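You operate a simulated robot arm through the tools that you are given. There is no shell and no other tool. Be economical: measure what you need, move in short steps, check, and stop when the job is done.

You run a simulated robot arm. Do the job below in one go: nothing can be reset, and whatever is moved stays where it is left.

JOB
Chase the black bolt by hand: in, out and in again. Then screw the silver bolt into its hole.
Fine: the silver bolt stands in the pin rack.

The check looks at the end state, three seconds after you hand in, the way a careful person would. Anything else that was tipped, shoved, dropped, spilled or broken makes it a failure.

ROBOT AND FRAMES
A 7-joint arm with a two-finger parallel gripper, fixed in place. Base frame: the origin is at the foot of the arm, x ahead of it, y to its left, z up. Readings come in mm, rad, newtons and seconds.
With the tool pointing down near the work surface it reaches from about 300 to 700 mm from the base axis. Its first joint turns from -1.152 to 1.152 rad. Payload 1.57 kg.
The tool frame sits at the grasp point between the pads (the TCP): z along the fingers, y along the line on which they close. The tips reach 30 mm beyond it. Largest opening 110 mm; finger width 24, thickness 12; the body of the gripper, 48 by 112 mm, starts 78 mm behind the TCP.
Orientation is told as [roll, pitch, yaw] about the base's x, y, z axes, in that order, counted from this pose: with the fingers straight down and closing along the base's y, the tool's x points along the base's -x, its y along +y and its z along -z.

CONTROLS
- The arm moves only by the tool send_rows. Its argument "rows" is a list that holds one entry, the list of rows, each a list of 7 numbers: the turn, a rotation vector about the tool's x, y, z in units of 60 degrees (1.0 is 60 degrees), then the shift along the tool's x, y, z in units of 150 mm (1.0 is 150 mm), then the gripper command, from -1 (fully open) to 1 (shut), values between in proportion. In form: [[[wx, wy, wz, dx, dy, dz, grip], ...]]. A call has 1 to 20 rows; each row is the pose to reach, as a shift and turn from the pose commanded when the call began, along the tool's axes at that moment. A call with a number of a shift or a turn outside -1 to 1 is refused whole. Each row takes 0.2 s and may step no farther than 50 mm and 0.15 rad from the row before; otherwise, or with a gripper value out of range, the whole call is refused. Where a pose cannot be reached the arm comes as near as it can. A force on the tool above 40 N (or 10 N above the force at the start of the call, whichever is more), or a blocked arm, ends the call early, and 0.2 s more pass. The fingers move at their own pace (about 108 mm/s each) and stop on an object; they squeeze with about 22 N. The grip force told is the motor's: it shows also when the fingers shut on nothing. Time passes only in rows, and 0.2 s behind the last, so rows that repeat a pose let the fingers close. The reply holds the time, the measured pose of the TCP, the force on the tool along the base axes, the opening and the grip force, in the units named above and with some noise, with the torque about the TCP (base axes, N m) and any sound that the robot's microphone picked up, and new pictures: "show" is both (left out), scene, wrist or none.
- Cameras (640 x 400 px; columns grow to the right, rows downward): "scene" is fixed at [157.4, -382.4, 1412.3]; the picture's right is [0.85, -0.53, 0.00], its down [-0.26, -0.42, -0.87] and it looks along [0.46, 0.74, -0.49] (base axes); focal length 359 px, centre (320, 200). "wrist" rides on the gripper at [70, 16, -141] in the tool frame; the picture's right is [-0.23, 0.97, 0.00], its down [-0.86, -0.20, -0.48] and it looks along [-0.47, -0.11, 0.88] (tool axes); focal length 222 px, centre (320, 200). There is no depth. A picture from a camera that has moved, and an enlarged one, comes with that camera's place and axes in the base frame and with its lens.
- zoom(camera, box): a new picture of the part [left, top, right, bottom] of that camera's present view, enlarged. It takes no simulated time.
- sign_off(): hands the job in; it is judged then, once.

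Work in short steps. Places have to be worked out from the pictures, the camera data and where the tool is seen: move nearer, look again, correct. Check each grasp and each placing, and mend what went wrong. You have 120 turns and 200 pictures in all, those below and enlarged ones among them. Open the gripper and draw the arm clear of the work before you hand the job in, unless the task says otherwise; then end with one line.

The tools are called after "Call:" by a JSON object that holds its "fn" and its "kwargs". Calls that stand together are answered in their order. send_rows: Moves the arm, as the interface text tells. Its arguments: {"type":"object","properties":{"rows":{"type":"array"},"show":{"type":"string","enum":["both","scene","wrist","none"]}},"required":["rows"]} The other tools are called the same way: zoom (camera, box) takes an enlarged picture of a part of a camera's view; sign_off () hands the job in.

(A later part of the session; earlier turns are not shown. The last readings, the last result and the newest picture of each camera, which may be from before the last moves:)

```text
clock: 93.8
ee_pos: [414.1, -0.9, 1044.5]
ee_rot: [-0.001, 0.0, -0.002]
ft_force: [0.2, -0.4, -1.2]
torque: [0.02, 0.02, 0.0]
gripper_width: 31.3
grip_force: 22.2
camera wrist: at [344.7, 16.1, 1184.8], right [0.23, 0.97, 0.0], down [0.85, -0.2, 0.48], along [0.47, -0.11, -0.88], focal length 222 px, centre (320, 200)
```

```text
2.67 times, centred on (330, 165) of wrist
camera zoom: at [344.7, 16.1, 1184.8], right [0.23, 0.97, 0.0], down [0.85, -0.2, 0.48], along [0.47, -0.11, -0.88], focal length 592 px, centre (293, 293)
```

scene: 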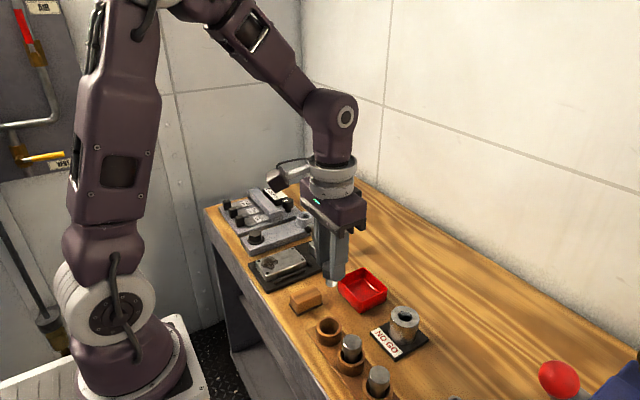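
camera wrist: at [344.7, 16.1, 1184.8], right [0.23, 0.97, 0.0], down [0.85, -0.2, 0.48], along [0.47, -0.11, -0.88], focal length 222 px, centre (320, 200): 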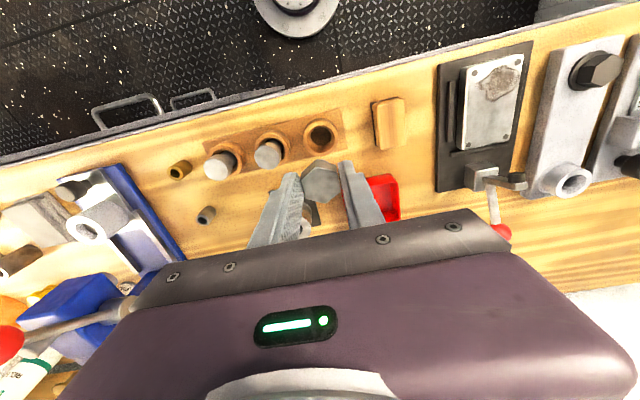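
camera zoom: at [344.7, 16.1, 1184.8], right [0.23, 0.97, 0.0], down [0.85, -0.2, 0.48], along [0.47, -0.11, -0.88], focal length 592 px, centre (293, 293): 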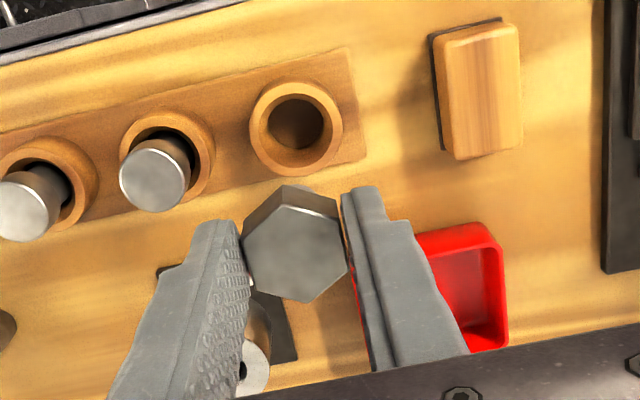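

Held upright; the shank is short. The knob of the lever is near (604, 232, 920), well below travel height. I carry the bolt toward the boss at about (556, 334).

Call:
{"fn": "send_rows", "kwargs": {"rows": [[[0, 0, 0, 0, 0.25, 0, 0.8], [0, 0, 0, -0.1, 0.5, 0, 0.8], [0, 0, 0, -0.25, 0.75, 0, 0.8], [0, 0, 0, -0.4, 0.99, 0, 0.8]]], "show": "none"}}

Call:
{"fn": "send_rows", "kwargs": {"rows": [[[0, 0, 0, -0.1, 0.25, 0, 0.8], [0, 0, 0, -0.2, 0.5, 0, 0.8], [0, 0, 0, -0.3, 0.75, 0, 0.8], [0, 0, 0, -0.4, 0.99, 0, 0.8], [0, 0, 0, -0.4, 0.99, 0, 0.8]]], "show": "wrist"}}

Call:
{"fn": "zoom", "kwargs": {"camera": "wrist", "box": [260, 90, 420, 240]}}

Call:
{"fn": "zoom", "kwargs": {"camera": "scene", "box": [230, 170, 350, 260]}}

```text
clock: 94.8
ee_pos: [473.7, 148.1, 1042.0]
ee_rot: [0.0, 0.001, -0.002]
ft_force: [0.3, 0.2, -2.2]
torque: [0.01, -0.02, -0.01]
gripper_width: 31.3
grip_force: 22.4
```

```text
clock: 96.0
ee_pos: [530.9, 299.3, 1044.6]
ee_rot: [0.0, 0.0, -0.001]
ft_force: [0.4, 0.3, -1.3]
torque: [0.0, -0.01, 0.03]
gripper_width: 31.5
grip_force: 22.2
camera wrist: at [461.3, 315.7, 1186.4], right [0.23, 0.97, 0.0], down [0.86, -0.2, 0.48], along [0.47, -0.11, -0.88], focal length 222 px, centre (320, 200)
```

wrist: 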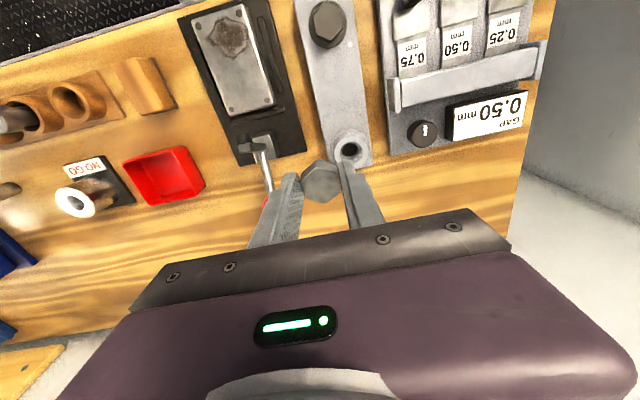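

```text
2.67 times, centred on (340, 165) of wrist
camera zoom: at [461.3, 315.7, 1186.4], right [0.23, 0.97, 0.0], down [0.86, -0.2, 0.48], along [0.47, -0.11, -0.88], focal length 592 px, centre (267, 293)
```

zoom: 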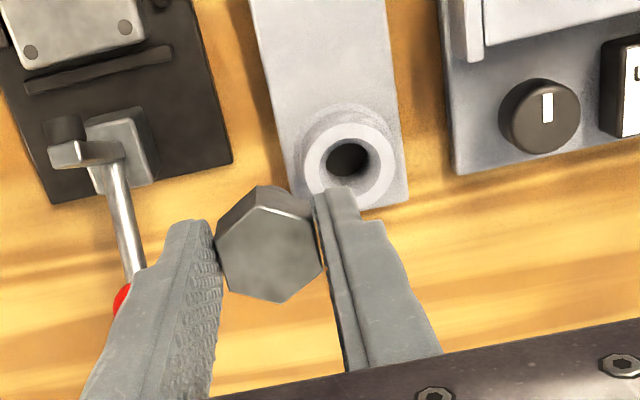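

```text
4.44 times, centred on (290, 215) of scene
camera zoom: at [157.4, -382.4, 1412.3], right [0.85, -0.53, 0.0], down [-0.26, -0.42, -0.87], along [0.46, 0.74, -0.49], focal length 1596 px, centre (453, 133)
```

zoom: 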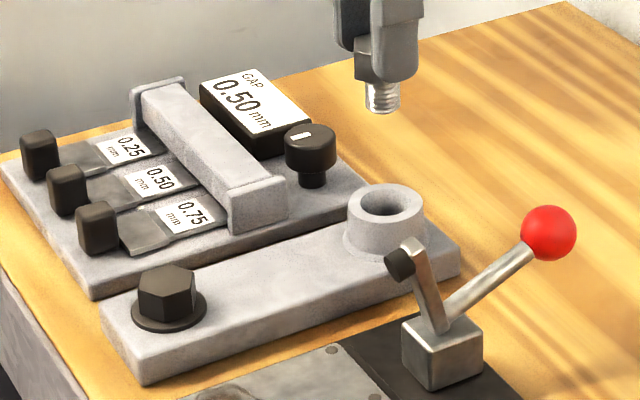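

The boss has an empty threaded hole near (552, 335), and the bolt's threaded shank is ~20 mm long. I align y and lower to TCP ≈ 975, staying short in x so the hole remains visible.

Call:
{"fn": "send_rows", "kwargs": {"rows": [[[0, 0, 0, 0.02, 0.12, 0.15, 0.8], [0, 0, 0, 0.03, 0.24, 0.3, 0.8], [0, 0, 0, 0.03, 0.24, 0.46, 0.8], [0, 0, 0, 0.03, 0.24, 0.46, 0.8]]], "show": "wrist"}}

Call:
{"fn": "zoom", "kwargs": {"camera": "wrist", "box": [260, 90, 420, 240]}}

Call:
{"fn": "zoom", "kwargs": {"camera": "scene", "box": [270, 180, 340, 235]}}

```text
clock: 97.0
ee_pos: [529.7, 330.6, 975.8]
ee_rot: [-0.002, 0.0, -0.001]
ft_force: [-0.1, 1.0, -1.5]
torque: [0.01, 0.05, -0.02]
gripper_width: 31.2
grip_force: 21.8
camera wrist: at [459.0, 348.7, 1117.5], right [0.23, 0.97, 0.0], down [0.85, -0.2, 0.48], along [0.47, -0.11, -0.88], focal length 222 px, centre (320, 200)
```

wrist: 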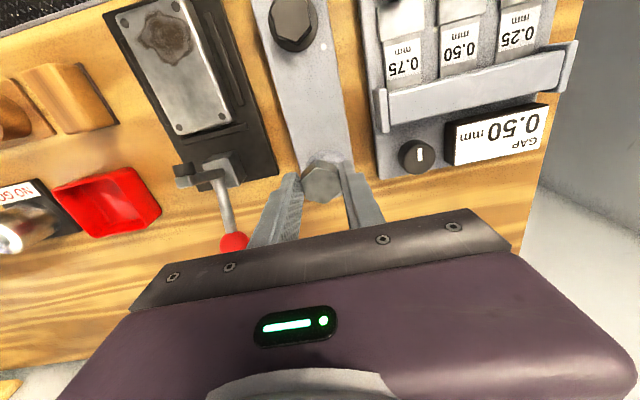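

```text
2.67 times, centred on (340, 165) of wrist
camera zoom: at [459.0, 348.7, 1117.5], right [0.23, 0.97, 0.0], down [0.85, -0.2, 0.48], along [0.47, -0.11, -0.88], focal length 592 px, centre (267, 293)
```

zoom: 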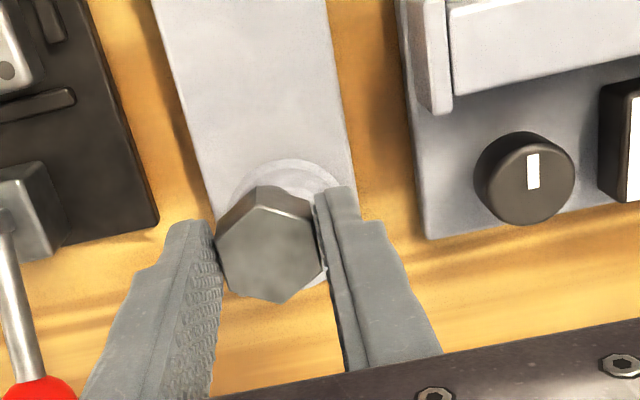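

```text
7.27 times, centred on (305, 208) of scene
camera zoom: at [157.4, -382.4, 1412.3], right [0.85, -0.53, 0.0], down [-0.26, -0.42, -0.87], along [0.46, 0.74, -0.49], focal length 2612 px, centre (429, 146)
```

zoom: 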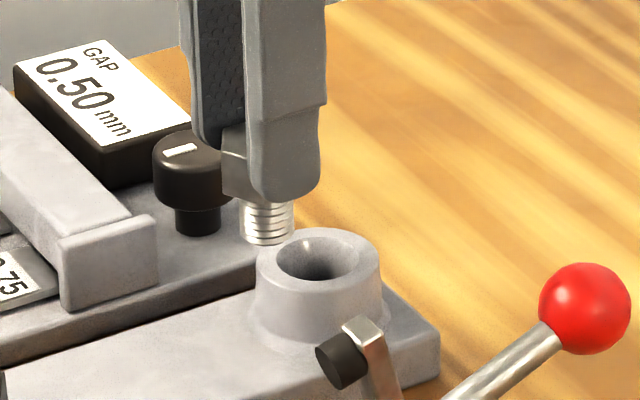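

The hole is hidden behind the head now; I zoom on the visible boss rim.

Call:
{"fn": "zoom", "kwargs": {"camera": "wrist", "box": [295, 135, 365, 205]}}

```text
5.71 times, centred on (330, 170) of wrist
camera zoom: at [459.0, 348.7, 1117.5], right [0.23, 0.97, 0.0], down [0.85, -0.2, 0.48], along [0.47, -0.11, -0.88], focal length 1269 px, centre (263, 371)
```

zoom: 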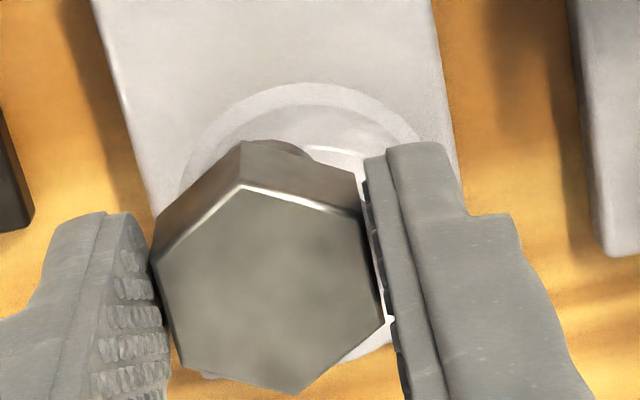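

I back off 32 mm in −x to see the hole from this height.

Call:
{"fn": "send_rows", "kwargs": {"rows": [[[0, 0, 0, 0.1, 0, 0, 0.8], [0, 0, 0, 0.213, 0, 0, 0.8], [0, 0, 0, 0.213, 0, 0, 0.8]]], "show": "wrist"}}

Call:
{"fn": "zoom", "kwargs": {"camera": "wrist", "box": [280, 120, 390, 230]}}

Call:
{"fn": "zoom", "kwargs": {"camera": "scene", "box": [270, 180, 340, 235]}}

```text
clock: 97.8
ee_pos: [495.2, 333.0, 977.2]
ee_rot: [-0.001, 0.0, -0.002]
ft_force: [0.0, -0.4, -0.3]
torque: [-0.03, -0.01, -0.01]
gripper_width: 31.3
grip_force: 21.7
camera wrist: at [426.0, 350.1, 1118.9], right [0.23, 0.97, 0.0], down [0.85, -0.2, 0.48], along [0.47, -0.11, -0.88], focal length 222 px, centre (320, 200)
```

wrist: 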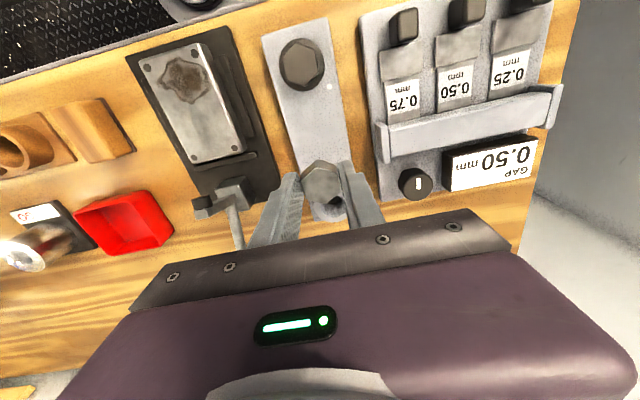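

```text
3.64 times, centred on (335, 175) of wrist
camera zoom: at [426.0, 350.1, 1118.9], right [0.23, 0.97, 0.0], down [0.85, -0.2, 0.48], along [0.47, -0.11, -0.88], focal length 808 px, centre (266, 291)
```

zoom: 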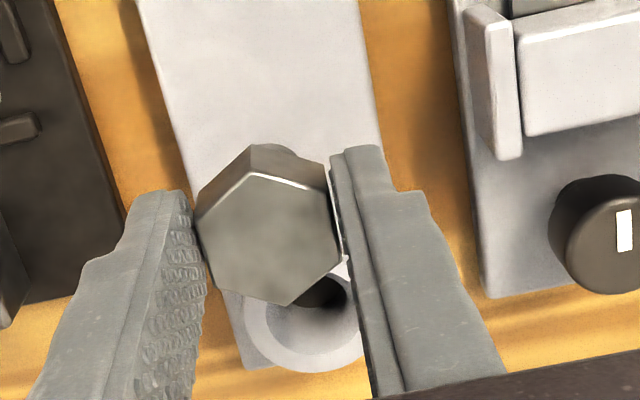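

```text
7.27 times, centred on (305, 208) of scene
camera zoom: at [157.4, -382.4, 1412.3], right [0.85, -0.53, 0.0], down [-0.26, -0.42, -0.87], along [0.46, 0.74, -0.49], focal length 2612 px, centre (429, 146)
```

zoom: 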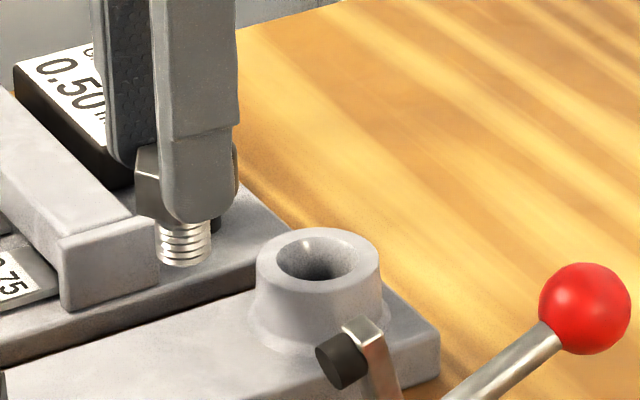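

Hole is at about (552, 336). I move +55.5 mm x and +3 mm y to hover over it, and check in the scene view.

Call:
{"fn": "send_rows", "kwargs": {"rows": [[[0, 0, 0, -0.15, 0.01, 0, 0.8], [0, 0, 0, -0.3, 0.02, 0, 0.8], [0, 0, 0, -0.37, 0.02, 0, 0.8], [0, 0, 0, -0.37, 0.02, 0, 0.8]]], "show": "wrist"}}

Call:
{"fn": "zoom", "kwargs": {"camera": "scene", "box": [270, 180, 340, 235]}}

Call:
{"fn": "zoom", "kwargs": {"camera": "wrist", "box": [280, 120, 390, 230]}}

```text
clock: 98.8
ee_pos: [553.7, 335.3, 976.6]
ee_rot: [0.0, -0.001, -0.002]
ft_force: [-0.1, 0.1, -1.8]
torque: [0.01, -0.01, 0.01]
gripper_width: 31.7
grip_force: 22.6
camera wrist: at [483.8, 352.3, 1118.0], right [0.23, 0.97, 0.0], down [0.86, -0.2, 0.48], along [0.47, -0.11, -0.88], focal length 222 px, centre (320, 200)
```

wrist: 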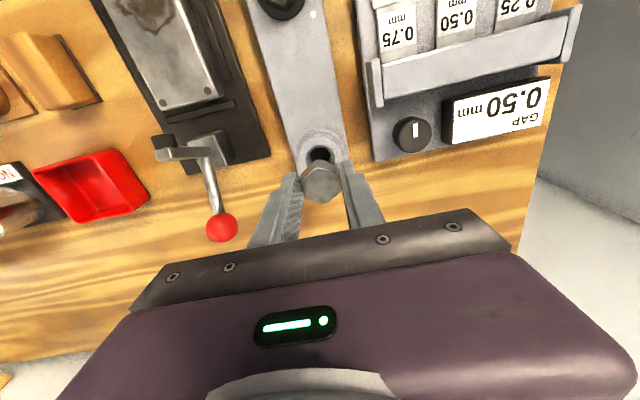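

```text
7.27 times, centred on (305, 208) of scene
camera zoom: at [157.4, -382.4, 1412.3], right [0.85, -0.53, 0.0], down [-0.26, -0.42, -0.87], along [0.46, 0.74, -0.49], focal length 2612 px, centre (429, 146)
```

zoom: 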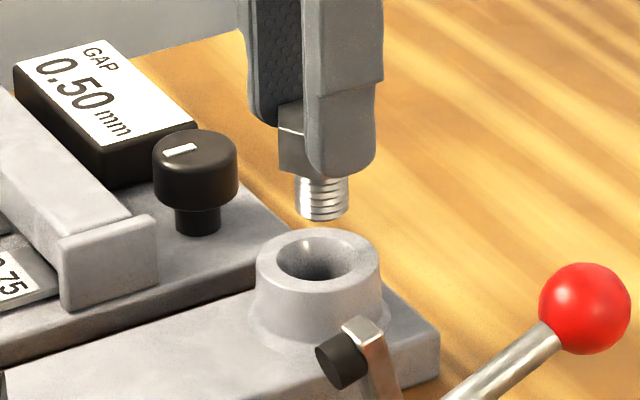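

```text
3.64 times, centred on (335, 175) of wrist
camera zoom: at [483.8, 352.3, 1118.0], right [0.23, 0.97, 0.0], down [0.86, -0.2, 0.48], along [0.47, -0.11, -0.88], focal length 808 px, centre (266, 291)
```

zoom: 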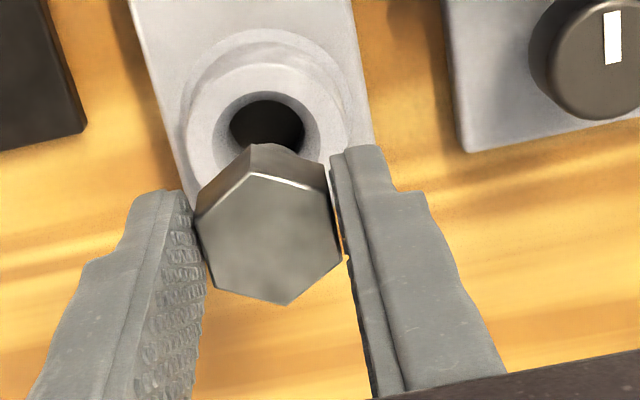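

The bolt axis and hole agree within ~1 mm in both views; the shank is ~21 mm above the boss. Lower 18 mm.

Call:
{"fn": "send_rows", "kwargs": {"rows": [[[0, 0, 0, 0, 0, 0.06, 0.8], [0, 0, 0, 0, 0, 0.1, 0.8], [0, 0, 0, 0, 0, 0.12, 0.8], [0, 0, 0, 0, 0, 0.12, 0.8]]], "show": "wrist"}}

Call:
{"fn": "zoom", "kwargs": {"camera": "scene", "box": [270, 180, 340, 235]}}

Call:
{"fn": "zoom", "kwargs": {"camera": "wrist", "box": [280, 120, 390, 230]}}

```text
clock: 99.8
ee_pos: [550.8, 334.9, 959.4]
ee_rot: [-0.001, 0.0, -0.002]
ft_force: [-1.2, -0.3, -0.9]
torque: [0.01, 0.03, 0.0]
gripper_width: 31.4
grip_force: 22.1
camera wrist: at [481.7, 352.6, 1100.9], right [0.23, 0.97, 0.0], down [0.85, -0.2, 0.48], along [0.47, -0.11, -0.88], focal length 222 px, centre (320, 200)
```

wrist: 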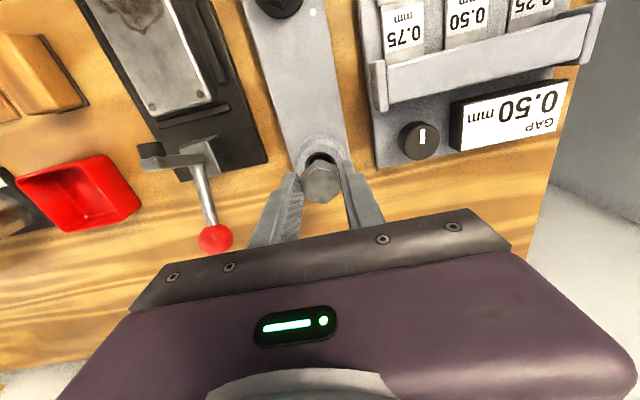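

```text
7.27 times, centred on (305, 208) of scene
camera zoom: at [157.4, -382.4, 1412.3], right [0.85, -0.53, 0.0], down [-0.26, -0.42, -0.87], along [0.46, 0.74, -0.49], focal length 2612 px, centre (429, 146)
```

zoom: 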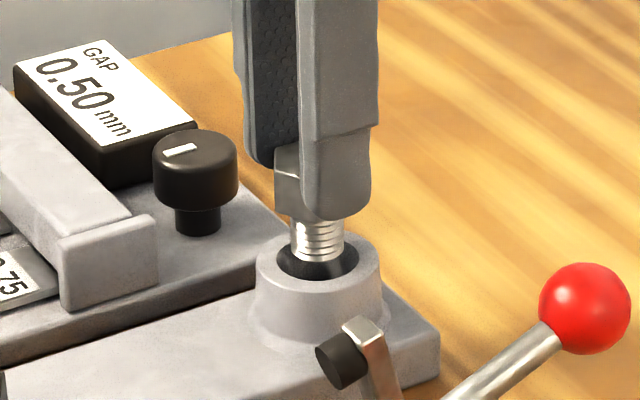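

```text
3.64 times, centred on (335, 175) of wrist
camera zoom: at [481.7, 352.6, 1100.9], right [0.23, 0.97, 0.0], down [0.85, -0.2, 0.48], along [0.47, -0.11, -0.88], focal length 808 px, centre (266, 291)
```

zoom: 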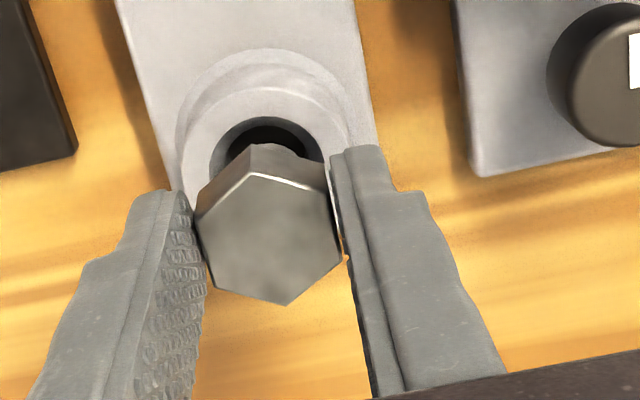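

The shank is centred in the countersink. Lower 5 mm in 1 mm steps to feel for the thread start.

Call:
{"fn": "send_rows", "kwargs": {"rows": [[[0, 0, 0, 0, 0, 0.007, 0.8], [0, 0, 0, 0, 0, 0.014, 0.8], [0, 0, 0, 0, 0, 0.02, 0.8], [0, 0, 0, 0, 0, 0.027, 0.8], [0, 0, 0, 0, 0, 0.034, 0.8]]], "show": "none"}}

Call:
{"fn": "zoom", "kwargs": {"camera": "scene", "box": [270, 180, 340, 235]}}

```text
clock: 101.0
ee_pos: [553.3, 336.3, 953.3]
ee_rot: [0.0, -0.001, -0.002]
ft_force: [-0.6, -0.1, -1.6]
torque: [0.01, 0.0, -0.02]
gripper_width: 31.4
grip_force: 21.8
```

```text
7.27 times, centred on (305, 208) of scene
camera zoom: at [157.4, -382.4, 1412.3], right [0.85, -0.53, 0.0], down [-0.26, -0.42, -0.87], along [0.46, 0.74, -0.49], focal length 2612 px, centre (429, 146)
```

zoom: 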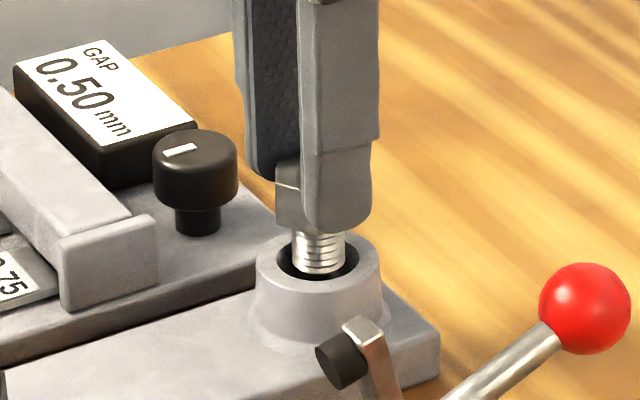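

No contact yet, entering the hole freely. Another 6 mm.

Call:
{"fn": "send_rows", "kwargs": {"rows": [[[0, 0, 0, 0, 0, 0.007, 0.8], [0, 0, 0, 0, 0, 0.014, 0.8], [0, 0, 0, 0, 0, 0.02, 0.8], [0, 0, 0, 0, 0, 0.027, 0.8], [0, 0, 0, 0, 0, 0.034, 0.8], [0, 0, 0, 0, 0, 0.04, 0.8]]], "show": "none"}}

Call:
{"fn": "zoom", "kwargs": {"camera": "scene", "box": [270, 180, 340, 235]}}

```text
clock: 102.4
ee_pos: [552.0, 335.2, 948.2]
ee_rot: [0.0, 0.0, -0.001]
ft_force: [-0.4, 0.4, -1.6]
torque: [0.02, 0.01, 0.05]
gripper_width: 31.6
grip_force: 22.0
```

```text
7.27 times, centred on (305, 208) of scene
camera zoom: at [157.4, -382.4, 1412.3], right [0.85, -0.53, 0.0], down [-0.26, -0.42, -0.87], along [0.46, 0.74, -0.49], focal length 2612 px, centre (429, 146)
```

zoom: 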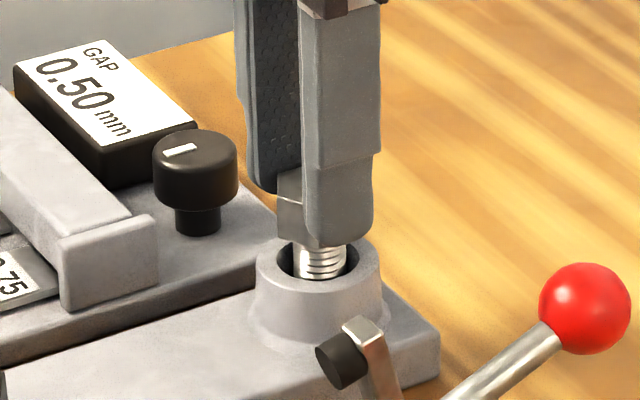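

Still free. Another 6 mm.

Call:
{"fn": "send_rows", "kwargs": {"rows": [[[0, 0, 0, 0, 0, 0.007, 0.8], [0, 0, 0, 0, 0, 0.014, 0.8], [0, 0, 0, 0, 0, 0.02, 0.8], [0, 0, 0, 0, 0, 0.027, 0.8], [0, 0, 0, 0, 0, 0.034, 0.8], [0, 0, 0, 0, 0, 0.04, 0.8]]], "show": "none"}}

Call:
{"fn": "zoom", "kwargs": {"camera": "scene", "box": [270, 180, 340, 235]}}

```text
clock: 103.8
ee_pos: [552.5, 335.7, 943.3]
ee_rot: [0.0, 0.001, -0.001]
ft_force: [0.3, 0.1, -1.9]
torque: [0.02, 0.01, 0.02]
gripper_width: 31.7
grip_force: 22.1
```

```text
7.27 times, centred on (305, 208) of scene
camera zoom: at [157.4, -382.4, 1412.3], right [0.85, -0.53, 0.0], down [-0.26, -0.42, -0.87], along [0.46, 0.74, -0.49], focal length 2612 px, centre (429, 146)
```

zoom: 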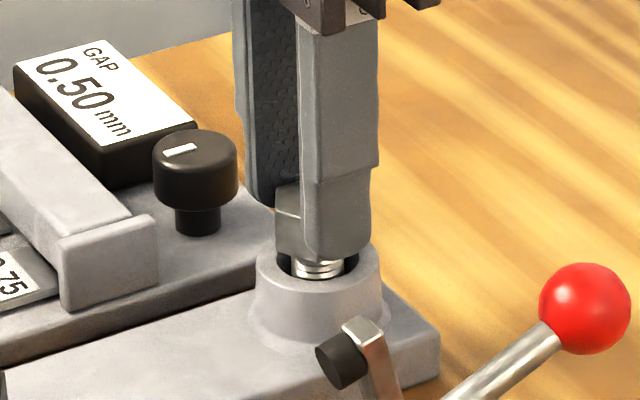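

Fingers still ~11 mm above the boss, no contact. Another 5 mm.

Call:
{"fn": "send_rows", "kwargs": {"rows": [[[0, 0, 0, 0, 0, 0.007, 0.8], [0, 0, 0, 0, 0, 0.014, 0.8], [0, 0, 0, 0, 0, 0.02, 0.8], [0, 0, 0, 0, 0, 0.027, 0.8], [0, 0, 0, 0, 0, 0.034, 0.8]]], "show": "none"}}

Call:
{"fn": "zoom", "kwargs": {"camera": "scene", "box": [270, 180, 340, 235]}}

```text
clock: 105.0
ee_pos: [551.7, 335.1, 938.3]
ee_rot: [0.0, -0.003, -0.002]
ft_force: [-2.4, -7.4, 29.0]
torque: [-0.42, -0.05, -0.04]
gripper_width: 32.1
grip_force: 21.8
```

```text
7.27 times, centred on (305, 208) of scene
camera zoom: at [156.8, -382.9, 1412.3], right [0.85, -0.53, 0.0], down [-0.26, -0.42, -0.87], along [0.46, 0.74, -0.49], focal length 2612 px, centre (429, 146)
```

zoom: 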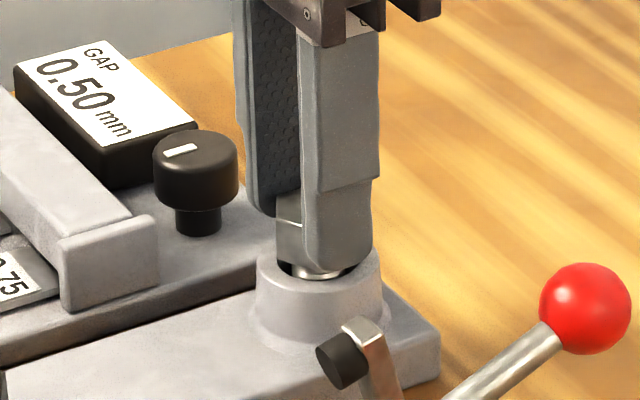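

Contact at TCP ≈ 938 (29 N) with the head still ~7 mm proud: the thread start. I ease 0.4 mm, shift 0.5 mm to −y, and turn 60° clockwise while following down.

Call:
{"fn": "send_rows", "kwargs": {"rows": [[[0, 0, 0, 0, -0.003, -0.003, 0.8], [0, 0, 0.14, 0, -0.003, -0.002, 0.8], [0, 0, 0.28, 0, -0.003, -0.001, 0.8], [0, 0, 0.42, 0, -0.003, 0.0, 0.8], [0, 0, 0.56, 0, -0.003, 0.001, 0.8], [0, 0, 0.7, 0, -0.003, 0.002, 0.8], [0, 0, 0.84, 0, -0.003, 0.003, 0.8], [0, 0, 0.98, 0, -0.003, 0.004, 0.8]]], "show": "wrist"}}

Call:
{"fn": "zoom", "kwargs": {"camera": "scene", "box": [270, 180, 340, 235]}}

Call:
{"fn": "zoom", "kwargs": {"camera": "wrist", "box": [260, 90, 400, 240]}}

```text
clock: 106.8
ee_pos: [553.1, 337.6, 937.1]
ee_rot: [0.01, 0.001, -1.029]
ft_force: [19.2, 20.8, 19.9]
torque: [0.55, -0.63, 0.03]
gripper_width: 31.7
grip_force: 22.0
camera wrist: at [530.2, 404.9, 1078.9], right [0.95, 0.31, 0.01], down [0.27, -0.84, 0.48], along [0.15, -0.45, -0.88], focal length 222 px, centre (320, 200)
```

wrist: 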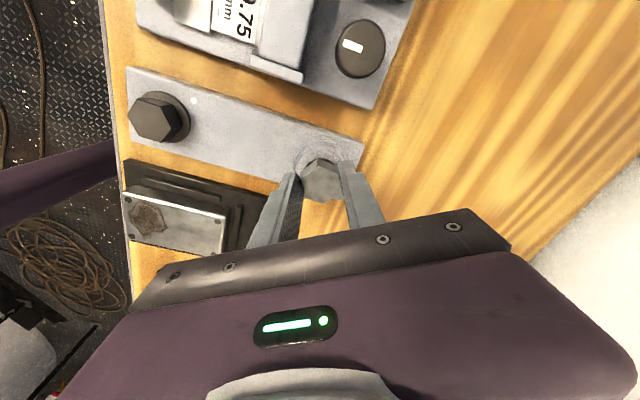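

```text
7.27 times, centred on (305, 208) of scene
camera zoom: at [157.5, -382.1, 1412.4], right [0.85, -0.53, 0.0], down [-0.26, -0.42, -0.87], along [0.46, 0.74, -0.49], focal length 2612 px, centre (429, 146)
```

zoom: 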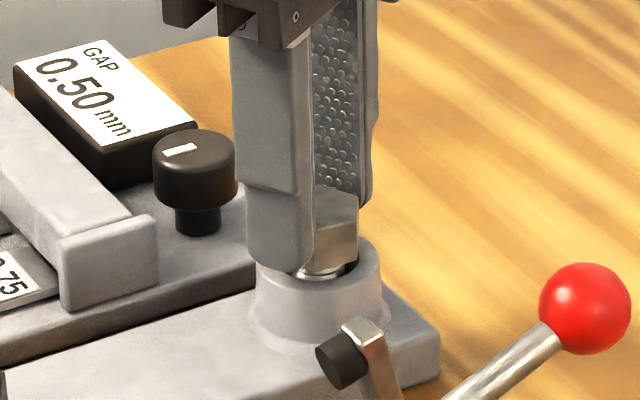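

```text
2.67 times, centred on (330, 165) of wrist
camera zoom: at [530.2, 404.9, 1078.9], right [0.95, 0.31, 0.01], down [0.27, -0.84, 0.48], along [0.15, -0.45, -0.88], focal length 592 px, centre (293, 293)
```

zoom: 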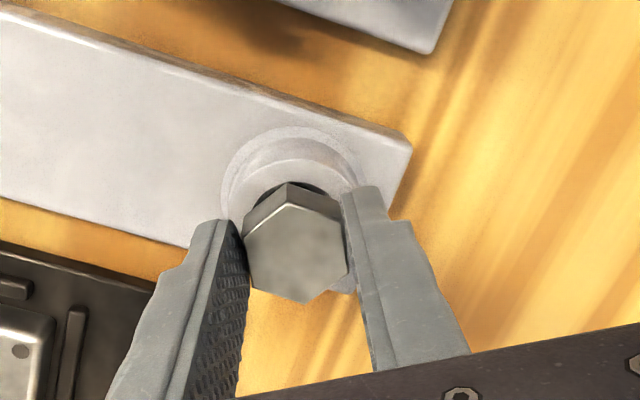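

The bolt turned with the fingers; side force suggests ~1 mm recentring. I open, return 60°, regrip, and turn again following ~1 mm down.

Call:
{"fn": "send_rows", "kwargs": {"rows": [[[0, 0, 0, 0, 0, 0, 0.2], [0, 0, -0.14, 0, 0.006, 0, 0.2], [0, 0, -0.28, 0, 0.006, 0, 0.2], [0, 0, -0.42, 0, 0.006, 0, 0.2], [0, 0, -0.56, 0, 0.006, 0, 0.2], [0, 0, -0.7, 0, 0.006, 0, 0.2], [0, 0, -0.84, 0, 0.006, 0, 0.2], [0, 0, -0.98, 0, 0.006, 0, 0.2]]], "show": "wrist"}}

Call:
{"fn": "zoom", "kwargs": {"camera": "wrist", "box": [260, 90, 400, 240]}}

Call:
{"fn": "zoom", "kwargs": {"camera": "scene", "box": [270, 180, 340, 235]}}

```text
clock: 108.6
ee_pos: [551.8, 334.5, 935.6]
ee_rot: [0.001, -0.001, 0.004]
ft_force: [0.5, -0.3, 0.3]
torque: [0.01, -0.03, -0.01]
gripper_width: 44.1
grip_force: 0.0
camera wrist: at [482.6, 352.4, 1077.7], right [0.23, 0.97, 0.0], down [0.86, -0.2, 0.48], along [0.47, -0.11, -0.88], focal length 222 px, centre (320, 200)
```

wrist: 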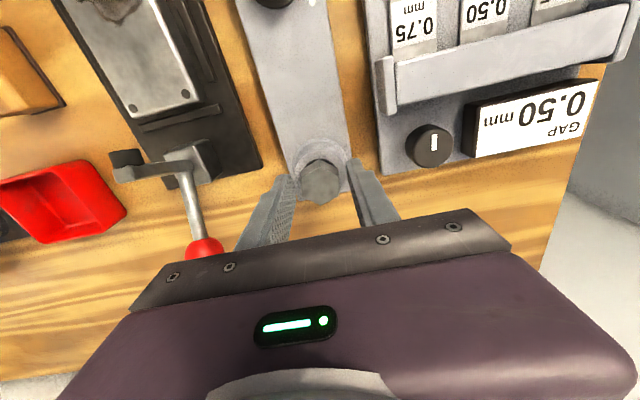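

```text
2.67 times, centred on (330, 165) of wrist
camera zoom: at [482.6, 352.4, 1077.7], right [0.23, 0.97, 0.0], down [0.86, -0.2, 0.48], along [0.47, -0.11, -0.88], focal length 592 px, centre (293, 293)
```

zoom: 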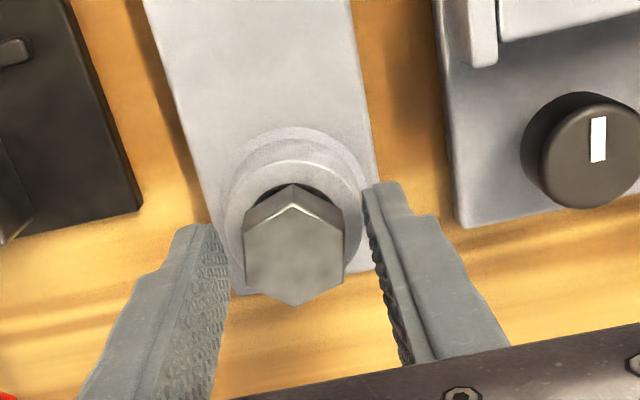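

```text
7.27 times, centred on (305, 208) of scene
camera zoom: at [157.4, -382.4, 1412.3], right [0.85, -0.53, 0.0], down [-0.26, -0.42, -0.87], along [0.46, 0.74, -0.49], focal length 2612 px, centre (429, 146)
```

zoom: 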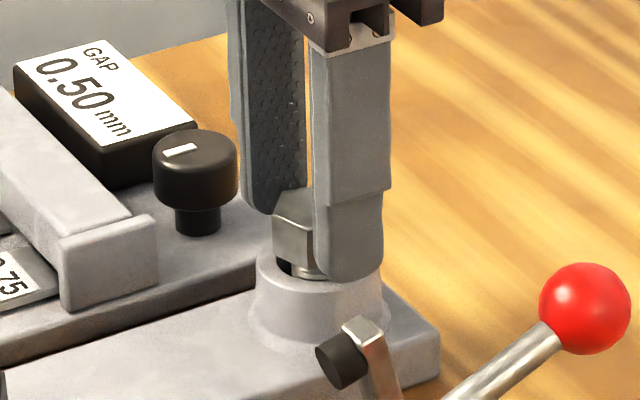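

The bolt stands centred between the fingers but ~9° clockwise of their alignment. I turn 9°, grip, and turn 51° more, following down 0.8 mm.

Call:
{"fn": "send_rows", "kwargs": {"rows": [[[0, 0, 0.08, 0, 0, 0, 0.2], [0, 0, 0.15, 0, 0, 0, 0.2], [0, 0, 0.15, 0, 0, 0, 0.8], [0, 0, 0.15, 0, 0, 0, 0.8], [0, 0, 0.29, 0, 0, 0.001, 0.8], [0, 0, 0.43, 0, 0, 0.002, 0.8], [0, 0, 0.57, 0, 0, 0.003, 0.8], [0, 0, 0.71, 0, 0, 0.004, 0.8], [0, 0, 0.85, 0, 0, 0.005, 0.8], [0, 0, 0.98, 0, 0, 0.006, 0.8]]], "show": "wrist"}}

Call:
{"fn": "zoom", "kwargs": {"camera": "wrist", "box": [260, 90, 400, 240]}}

Call:
{"fn": "zoom", "kwargs": {"camera": "scene", "box": [270, 180, 340, 235]}}

```text
clock: 110.8
ee_pos: [553.4, 335.9, 936.4]
ee_rot: [0.003, 0.0, -1.028]
ft_force: [15.4, 8.8, 4.0]
torque: [0.09, -0.38, 0.04]
gripper_width: 31.1
grip_force: 22.3
camera wrist: at [531.2, 405.4, 1076.8], right [0.95, 0.31, 0.0], down [0.27, -0.84, 0.48], along [0.15, -0.45, -0.88], focal length 222 px, centre (320, 200)
```

wrist: 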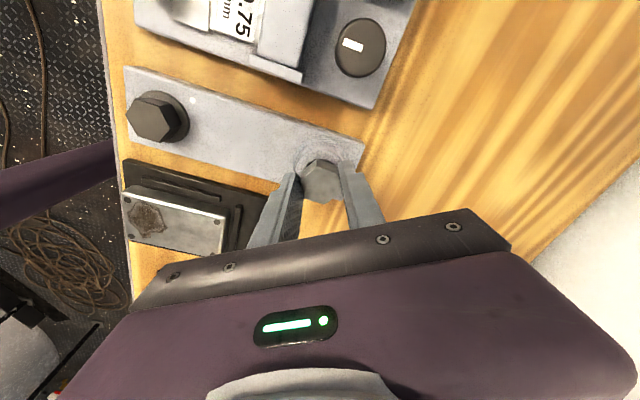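

```text
2.67 times, centred on (330, 165) of wrist
camera zoom: at [531.2, 405.4, 1076.8], right [0.95, 0.31, 0.0], down [0.27, -0.84, 0.48], along [0.15, -0.45, -0.88], focal length 592 px, centre (293, 293)
```

zoom: 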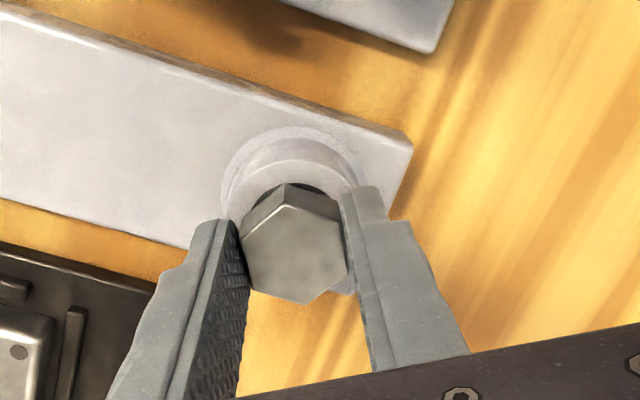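

```text
7.27 times, centred on (305, 208) of scene
camera zoom: at [157.8, -382.2, 1412.4], right [0.85, -0.53, 0.0], down [-0.26, -0.42, -0.87], along [0.46, 0.74, -0.49], focal length 2612 px, centre (429, 146)
```

zoom: 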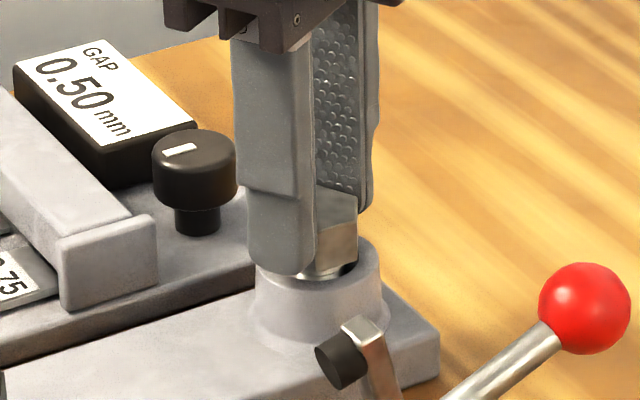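

It is slightly lower and aligned. Continue with two ratchets, following down 0.9 mm each.

Call:
{"fn": "send_rows", "kwargs": {"rows": [[[0, 0, 0, 0, 0, 0, 0.2], [0, 0, -0.14, 0, 0.005, 0, 0.2], [0, 0, -0.28, 0, 0.005, 0, 0.2], [0, 0, -0.42, 0, 0.005, 0, 0.2], [0, 0, -0.56, 0, 0.005, 0, 0.2], [0, 0, -0.7, 0, 0.005, 0, 0.2], [0, 0, -0.84, 0, 0.005, 0, 0.2], [0, 0, -0.98, 0, 0.005, 0, 0.2], [0, 0, -1, 0, 0.005, 0, 0.8], [0, 0, -1, 0, 0.005, 0, 0.8], [0, 0, -0.86, 0, 0.005, 0.001, 0.8], [0, 0, -0.72, 0, 0.005, 0.002, 0.8], [0, 0, -0.58, 0, 0.005, 0.003, 0.8], [0, 0, -0.44, 0, 0.005, 0.004, 0.8], [0, 0, -0.3, 0, 0.005, 0.005, 0.8], [0, 0, -0.16, 0, 0.005, 0.006, 0.8], [0, 0, -0.02, 0, 0.005, 0.006, 0.8], [0, 0, 0, 0, 0.005, 0.006, 0.8]]], "show": "none"}}

Call:
{"fn": "send_rows", "kwargs": {"rows": [[[0, 0, 0, 0, 0, 0, 0.2], [0, 0, -0.14, 0, 0, 0, 0.2], [0, 0, -0.28, 0, 0, 0, 0.2], [0, 0, -0.42, 0, 0, 0, 0.2], [0, 0, -0.56, 0, 0, 0, 0.2], [0, 0, -0.7, 0, 0, 0, 0.2], [0, 0, -0.84, 0, 0, 0, 0.2], [0, 0, -0.98, 0, 0, 0, 0.2], [0, 0, -1, 0, 0, 0, 0.8], [0, 0, -1, 0, 0, 0, 0.8], [0, 0, -0.86, 0, 0, 0.001, 0.8], [0, 0, -0.72, 0, 0, 0.002, 0.8], [0, 0, -0.58, 0, 0, 0.003, 0.8], [0, 0, -0.44, 0, 0, 0.004, 0.8], [0, 0, -0.3, 0, 0, 0.005, 0.8], [0, 0, -0.16, 0, 0, 0.006, 0.8], [0, 0, -0.02, 0, 0, 0.006, 0.8], [0, 0, 0, 0, 0, 0.006, 0.8]]], "show": "wrist"}}

Call:
{"fn": "zoom", "kwargs": {"camera": "wrist", "box": [260, 90, 400, 240]}}

Call:
{"fn": "zoom", "kwargs": {"camera": "scene", "box": [270, 180, 340, 235]}}

```text
clock: 114.6
ee_pos: [553.4, 337.9, 934.3]
ee_rot: [0.004, -0.001, -1.03]
ft_force: [11.1, 2.2, 0.4]
torque: [-0.02, -0.21, 0.01]
gripper_width: 31.7
grip_force: 21.7
```

```text
clock: 118.4
ee_pos: [553.1, 337.4, 932.8]
ee_rot: [0.003, 0.001, -1.03]
ft_force: [7.0, 0.0, -0.6]
torque: [-0.05, -0.15, 0.0]
gripper_width: 31.1
grip_force: 21.6
camera wrist: at [531.8, 405.5, 1074.4], right [0.95, 0.31, 0.0], down [0.27, -0.84, 0.48], along [0.15, -0.46, -0.88], focal length 222 px, centre (320, 200)
```

wrist: 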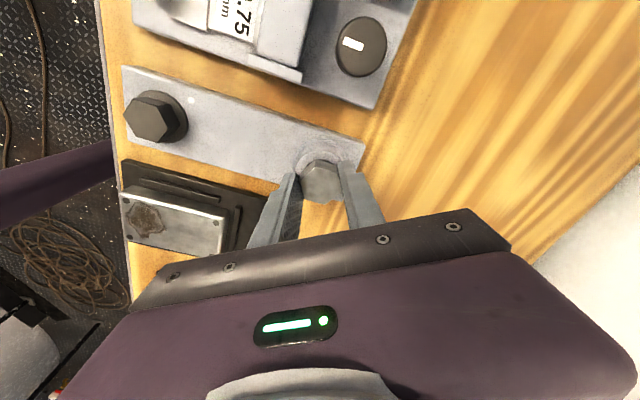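

```text
2.67 times, centred on (330, 165) of wrist
camera zoom: at [531.8, 405.5, 1074.4], right [0.95, 0.31, 0.0], down [0.27, -0.84, 0.48], along [0.15, -0.46, -0.88], focal length 592 px, centre (293, 293)
```

zoom: 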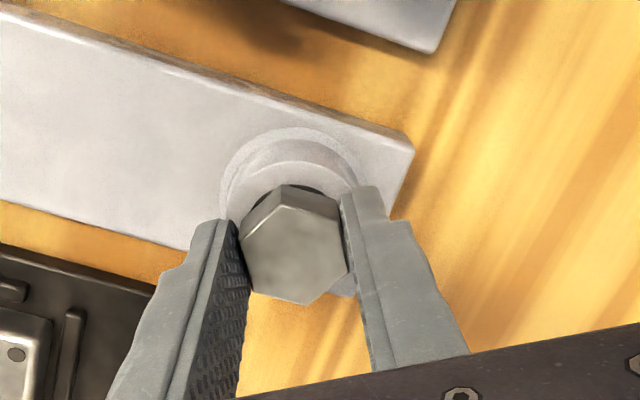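

```text
7.27 times, centred on (305, 208) of scene
camera zoom: at [157.6, -382.4, 1412.3], right [0.85, -0.53, 0.0], down [-0.26, -0.42, -0.87], along [0.46, 0.74, -0.49], focal length 2612 px, centre (429, 146)
```

zoom: 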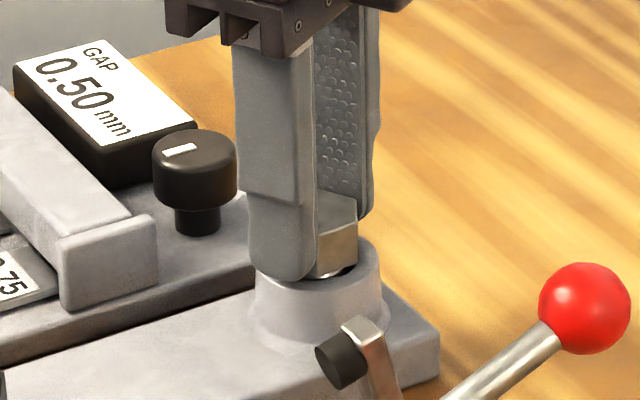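

Threading in smoothly (forces near zero while descending). Two more ratchets.

Call:
{"fn": "send_rows", "kwargs": {"rows": [[[0, 0, 0, 0, 0, 0, 0.2], [0, 0, -0.14, 0, 0, 0, 0.2], [0, 0, -0.28, 0, 0, 0, 0.2], [0, 0, -0.42, 0, 0, 0, 0.2], [0, 0, -0.56, 0, 0, 0, 0.2], [0, 0, -0.7, 0, 0, 0, 0.2], [0, 0, -0.84, 0, 0, 0, 0.2], [0, 0, -0.98, 0, 0, 0, 0.2], [0, 0, -1, 0, 0, 0, 0.8], [0, 0, -1, 0, 0, 0, 0.8], [0, 0, -0.86, 0, 0, 0.001, 0.8], [0, 0, -0.72, 0, 0, 0.002, 0.8], [0, 0, -0.58, 0, 0, 0.003, 0.8], [0, 0, -0.44, 0, 0, 0.004, 0.8], [0, 0, -0.3, 0, 0, 0.005, 0.8], [0, 0, -0.16, 0, 0, 0.006, 0.8], [0, 0, -0.02, 0, 0, 0.006, 0.8], [0, 0, 0, 0, 0, 0.006, 0.8]]], "show": "none"}}

Call:
{"fn": "send_rows", "kwargs": {"rows": [[[0, 0, 0, 0, 0, 0, 0.2], [0, 0, -0.14, 0, 0, 0, 0.2], [0, 0, -0.28, 0, 0, 0, 0.2], [0, 0, -0.42, 0, 0, 0, 0.2], [0, 0, -0.56, 0, 0, 0, 0.2], [0, 0, -0.7, 0, 0, 0, 0.2], [0, 0, -0.84, 0, 0, 0, 0.2], [0, 0, -0.98, 0, 0, 0, 0.2], [0, 0, -1, 0, 0, 0, 0.8], [0, 0, -1, 0, 0, 0, 0.8], [0, 0, -0.86, 0, 0, 0.001, 0.8], [0, 0, -0.72, 0, 0, 0.001, 0.8], [0, 0, -0.58, 0, 0, 0.002, 0.8], [0, 0, -0.44, 0, 0, 0.002, 0.8], [0, 0, -0.3, 0, 0, 0.003, 0.8], [0, 0, -0.16, 0, 0, 0.003, 0.8], [0, 0, -0.02, 0, 0, 0.004, 0.8], [0, 0, 0, 0, 0, 0.004, 0.8]]], "show": "wrist"}}

Call:
{"fn": "zoom", "kwargs": {"camera": "wrist", "box": [260, 90, 400, 240]}}

Call:
{"fn": "zoom", "kwargs": {"camera": "scene", "box": [270, 180, 340, 235]}}

```text
clock: 122.2
ee_pos: [553.1, 336.2, 933.4]
ee_rot: [0.004, 0.003, -1.027]
ft_force: [13.7, 2.5, 0.6]
torque: [-0.14, -0.27, 0.05]
gripper_width: 31.6
grip_force: 21.1
```

```text
clock: 126.0
ee_pos: [554.1, 335.9, 930.4]
ee_rot: [0.001, -0.002, -1.029]
ft_force: [5.7, 1.2, 0.6]
torque: [-0.15, -0.08, 0.04]
gripper_width: 31.2
grip_force: 21.9
camera wrist: at [531.5, 405.5, 1073.2], right [0.95, 0.31, 0.0], down [0.27, -0.84, 0.48], along [0.15, -0.45, -0.88], focal length 222 px, centre (320, 200)
```

wrist: 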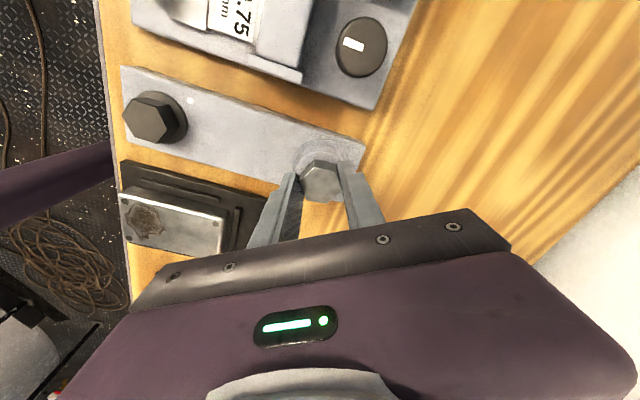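

```text
2.67 times, centred on (330, 165) of wrist
camera zoom: at [531.5, 405.5, 1073.2], right [0.95, 0.31, 0.0], down [0.27, -0.84, 0.48], along [0.15, -0.45, -0.88], focal length 592 px, centre (293, 293)
```

zoom: 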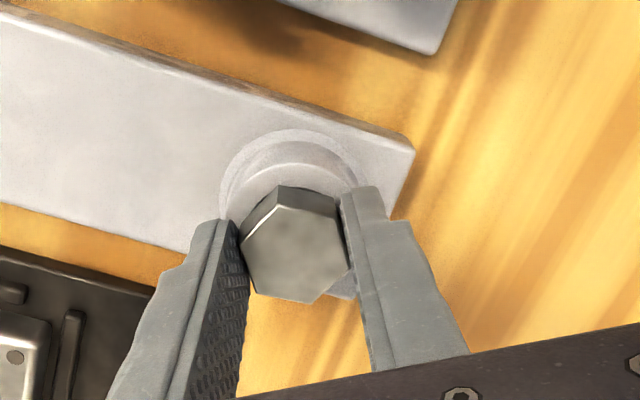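

```text
7.27 times, centred on (305, 208) of scene
camera zoom: at [157.5, -382.4, 1412.3], right [0.85, -0.53, 0.0], down [-0.26, -0.42, -0.87], along [0.46, 0.74, -0.49], focal length 2612 px, centre (429, 146)
```

zoom: 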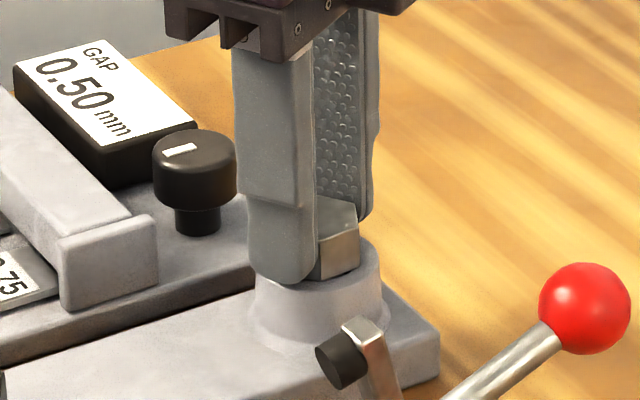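

Head nearly on the boss. Another ratchet, watching for torque.

Call:
{"fn": "send_rows", "kwargs": {"rows": [[[0, 0, 0, 0, 0, 0, 0.2], [0, 0, -0.14, 0, 0, 0, 0.2], [0, 0, -0.28, 0, 0, 0, 0.2], [0, 0, -0.42, 0, 0, 0, 0.2], [0, 0, -0.56, 0, 0, 0, 0.2], [0, 0, -0.7, 0, 0, 0, 0.2], [0, 0, -0.84, 0, 0, 0, 0.2], [0, 0, -0.95, 0, 0, 0, 0.2], [0, 0, -0.95, 0, 0, 0, 0.8], [0, 0, -0.95, 0, 0, 0, 0.8], [0, 0, -0.86, 0, 0, 0.001, 0.8], [0, 0, -0.72, 0, 0, 0.001, 0.8], [0, 0, -0.58, 0, 0, 0.002, 0.8], [0, 0, -0.44, 0, 0, 0.002, 0.8], [0, 0, -0.3, 0, 0, 0.003, 0.8], [0, 0, -0.16, 0, 0, 0.003, 0.8], [0, 0, -0.02, 0, 0, 0.004, 0.8], [0, 0, 0.05, 0, 0, 0.004, 0.8]]], "show": "wrist"}}

Call:
{"fn": "zoom", "kwargs": {"camera": "wrist", "box": [260, 90, 400, 240]}}

Call:
{"fn": "zoom", "kwargs": {"camera": "scene", "box": [270, 180, 340, 235]}}

```text
clock: 129.8
ee_pos: [554.3, 337.4, 933.1]
ee_rot: [0.002, 0.003, -1.079]
ft_force: [2.7, 7.5, 0.2]
torque: [0.08, -0.01, 0.4]
gripper_width: 31.6
grip_force: 22.2
camera wrist: at [534.9, 407.2, 1073.4], right [0.97, 0.26, 0.0], down [0.23, -0.85, 0.48], along [0.12, -0.46, -0.88], focal length 222 px, centre (320, 200)
```

wrist: 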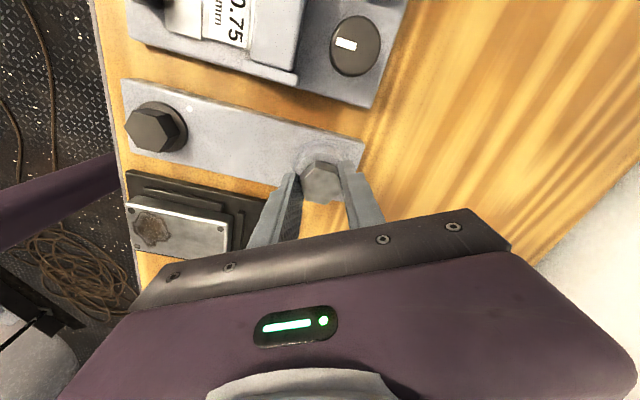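

```text
2.67 times, centred on (330, 165) of wrist
camera zoom: at [534.9, 407.2, 1073.4], right [0.97, 0.26, 0.0], down [0.23, -0.85, 0.48], along [0.12, -0.46, -0.88], focal length 592 px, centre (293, 293)
```

zoom: 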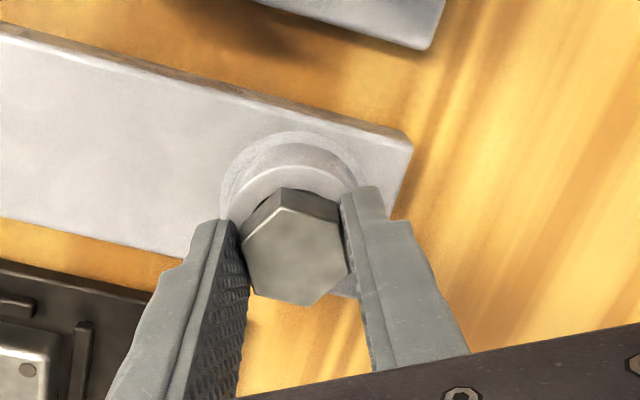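

```text
7.27 times, centred on (305, 208) of scene
camera zoom: at [157.5, -382.2, 1412.4], right [0.85, -0.53, 0.0], down [-0.26, -0.42, -0.87], along [0.46, 0.74, -0.49], focal length 2612 px, centre (429, 146)
```

zoom: 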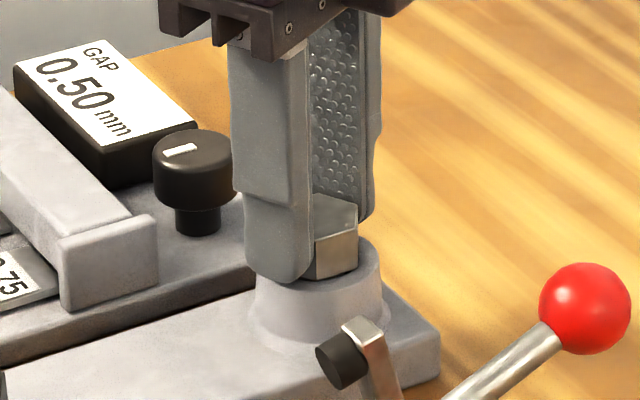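

Torque is up to 0.40 Nm: seating. I nip a further ~25° and look for slip.

Call:
{"fn": "send_rows", "kwargs": {"rows": [[[0, 0, 0.14, 0, 0, 0, 0.8], [0, 0, 0.28, 0, 0, 0, 0.8], [0, 0, 0.42, 0, 0, 0, 0.8]]], "show": "wrist"}}

Call:
{"fn": "zoom", "kwargs": {"camera": "wrist", "box": [260, 90, 400, 240]}}

Call:
{"fn": "zoom", "kwargs": {"camera": "scene", "box": [270, 180, 340, 235]}}

```text
clock: 130.6
ee_pos: [555.1, 336.7, 930.7]
ee_rot: [0.001, -0.001, -1.522]
ft_force: [8.3, 5.6, 4.5]
torque: [0.01, -0.11, 0.47]
gripper_width: 31.6
grip_force: 22.5
camera wrist: at [567.3, 407.1, 1072.6], right [0.98, -0.18, 0.0], down [-0.16, -0.86, 0.48], along [-0.08, -0.47, -0.88], focal length 222 px, centre (320, 200)
```

wrist: 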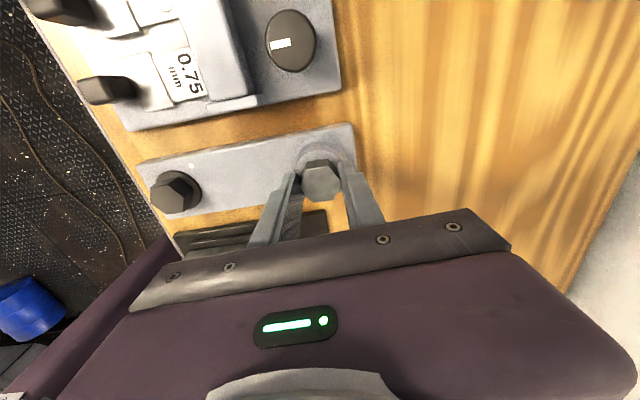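

```text
2.67 times, centred on (330, 165) of wrist
camera zoom: at [567.3, 407.1, 1072.6], right [0.98, -0.18, 0.0], down [-0.16, -0.86, 0.48], along [-0.08, -0.47, -0.88], focal length 592 px, centre (293, 293)
```

zoom: 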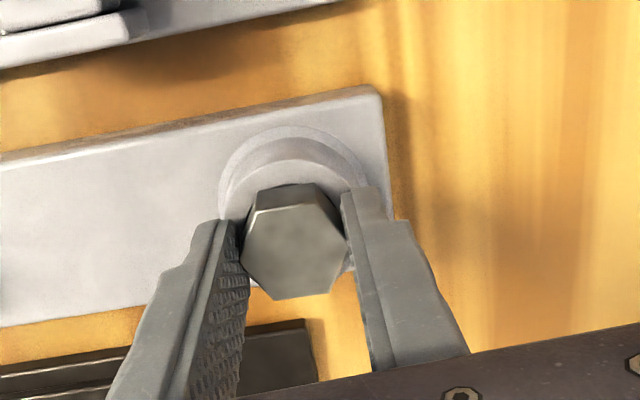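

```text
7.27 times, centred on (305, 208) of scene
camera zoom: at [157.5, -382.3, 1412.3], right [0.85, -0.53, 0.0], down [-0.26, -0.42, -0.87], along [0.46, 0.74, -0.49], focal length 2612 px, centre (429, 146)
```

zoom: 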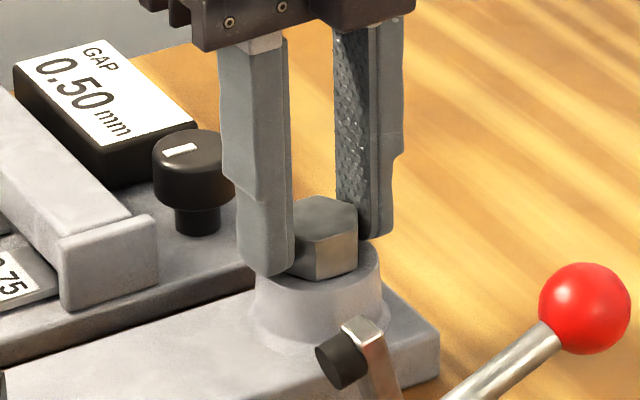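

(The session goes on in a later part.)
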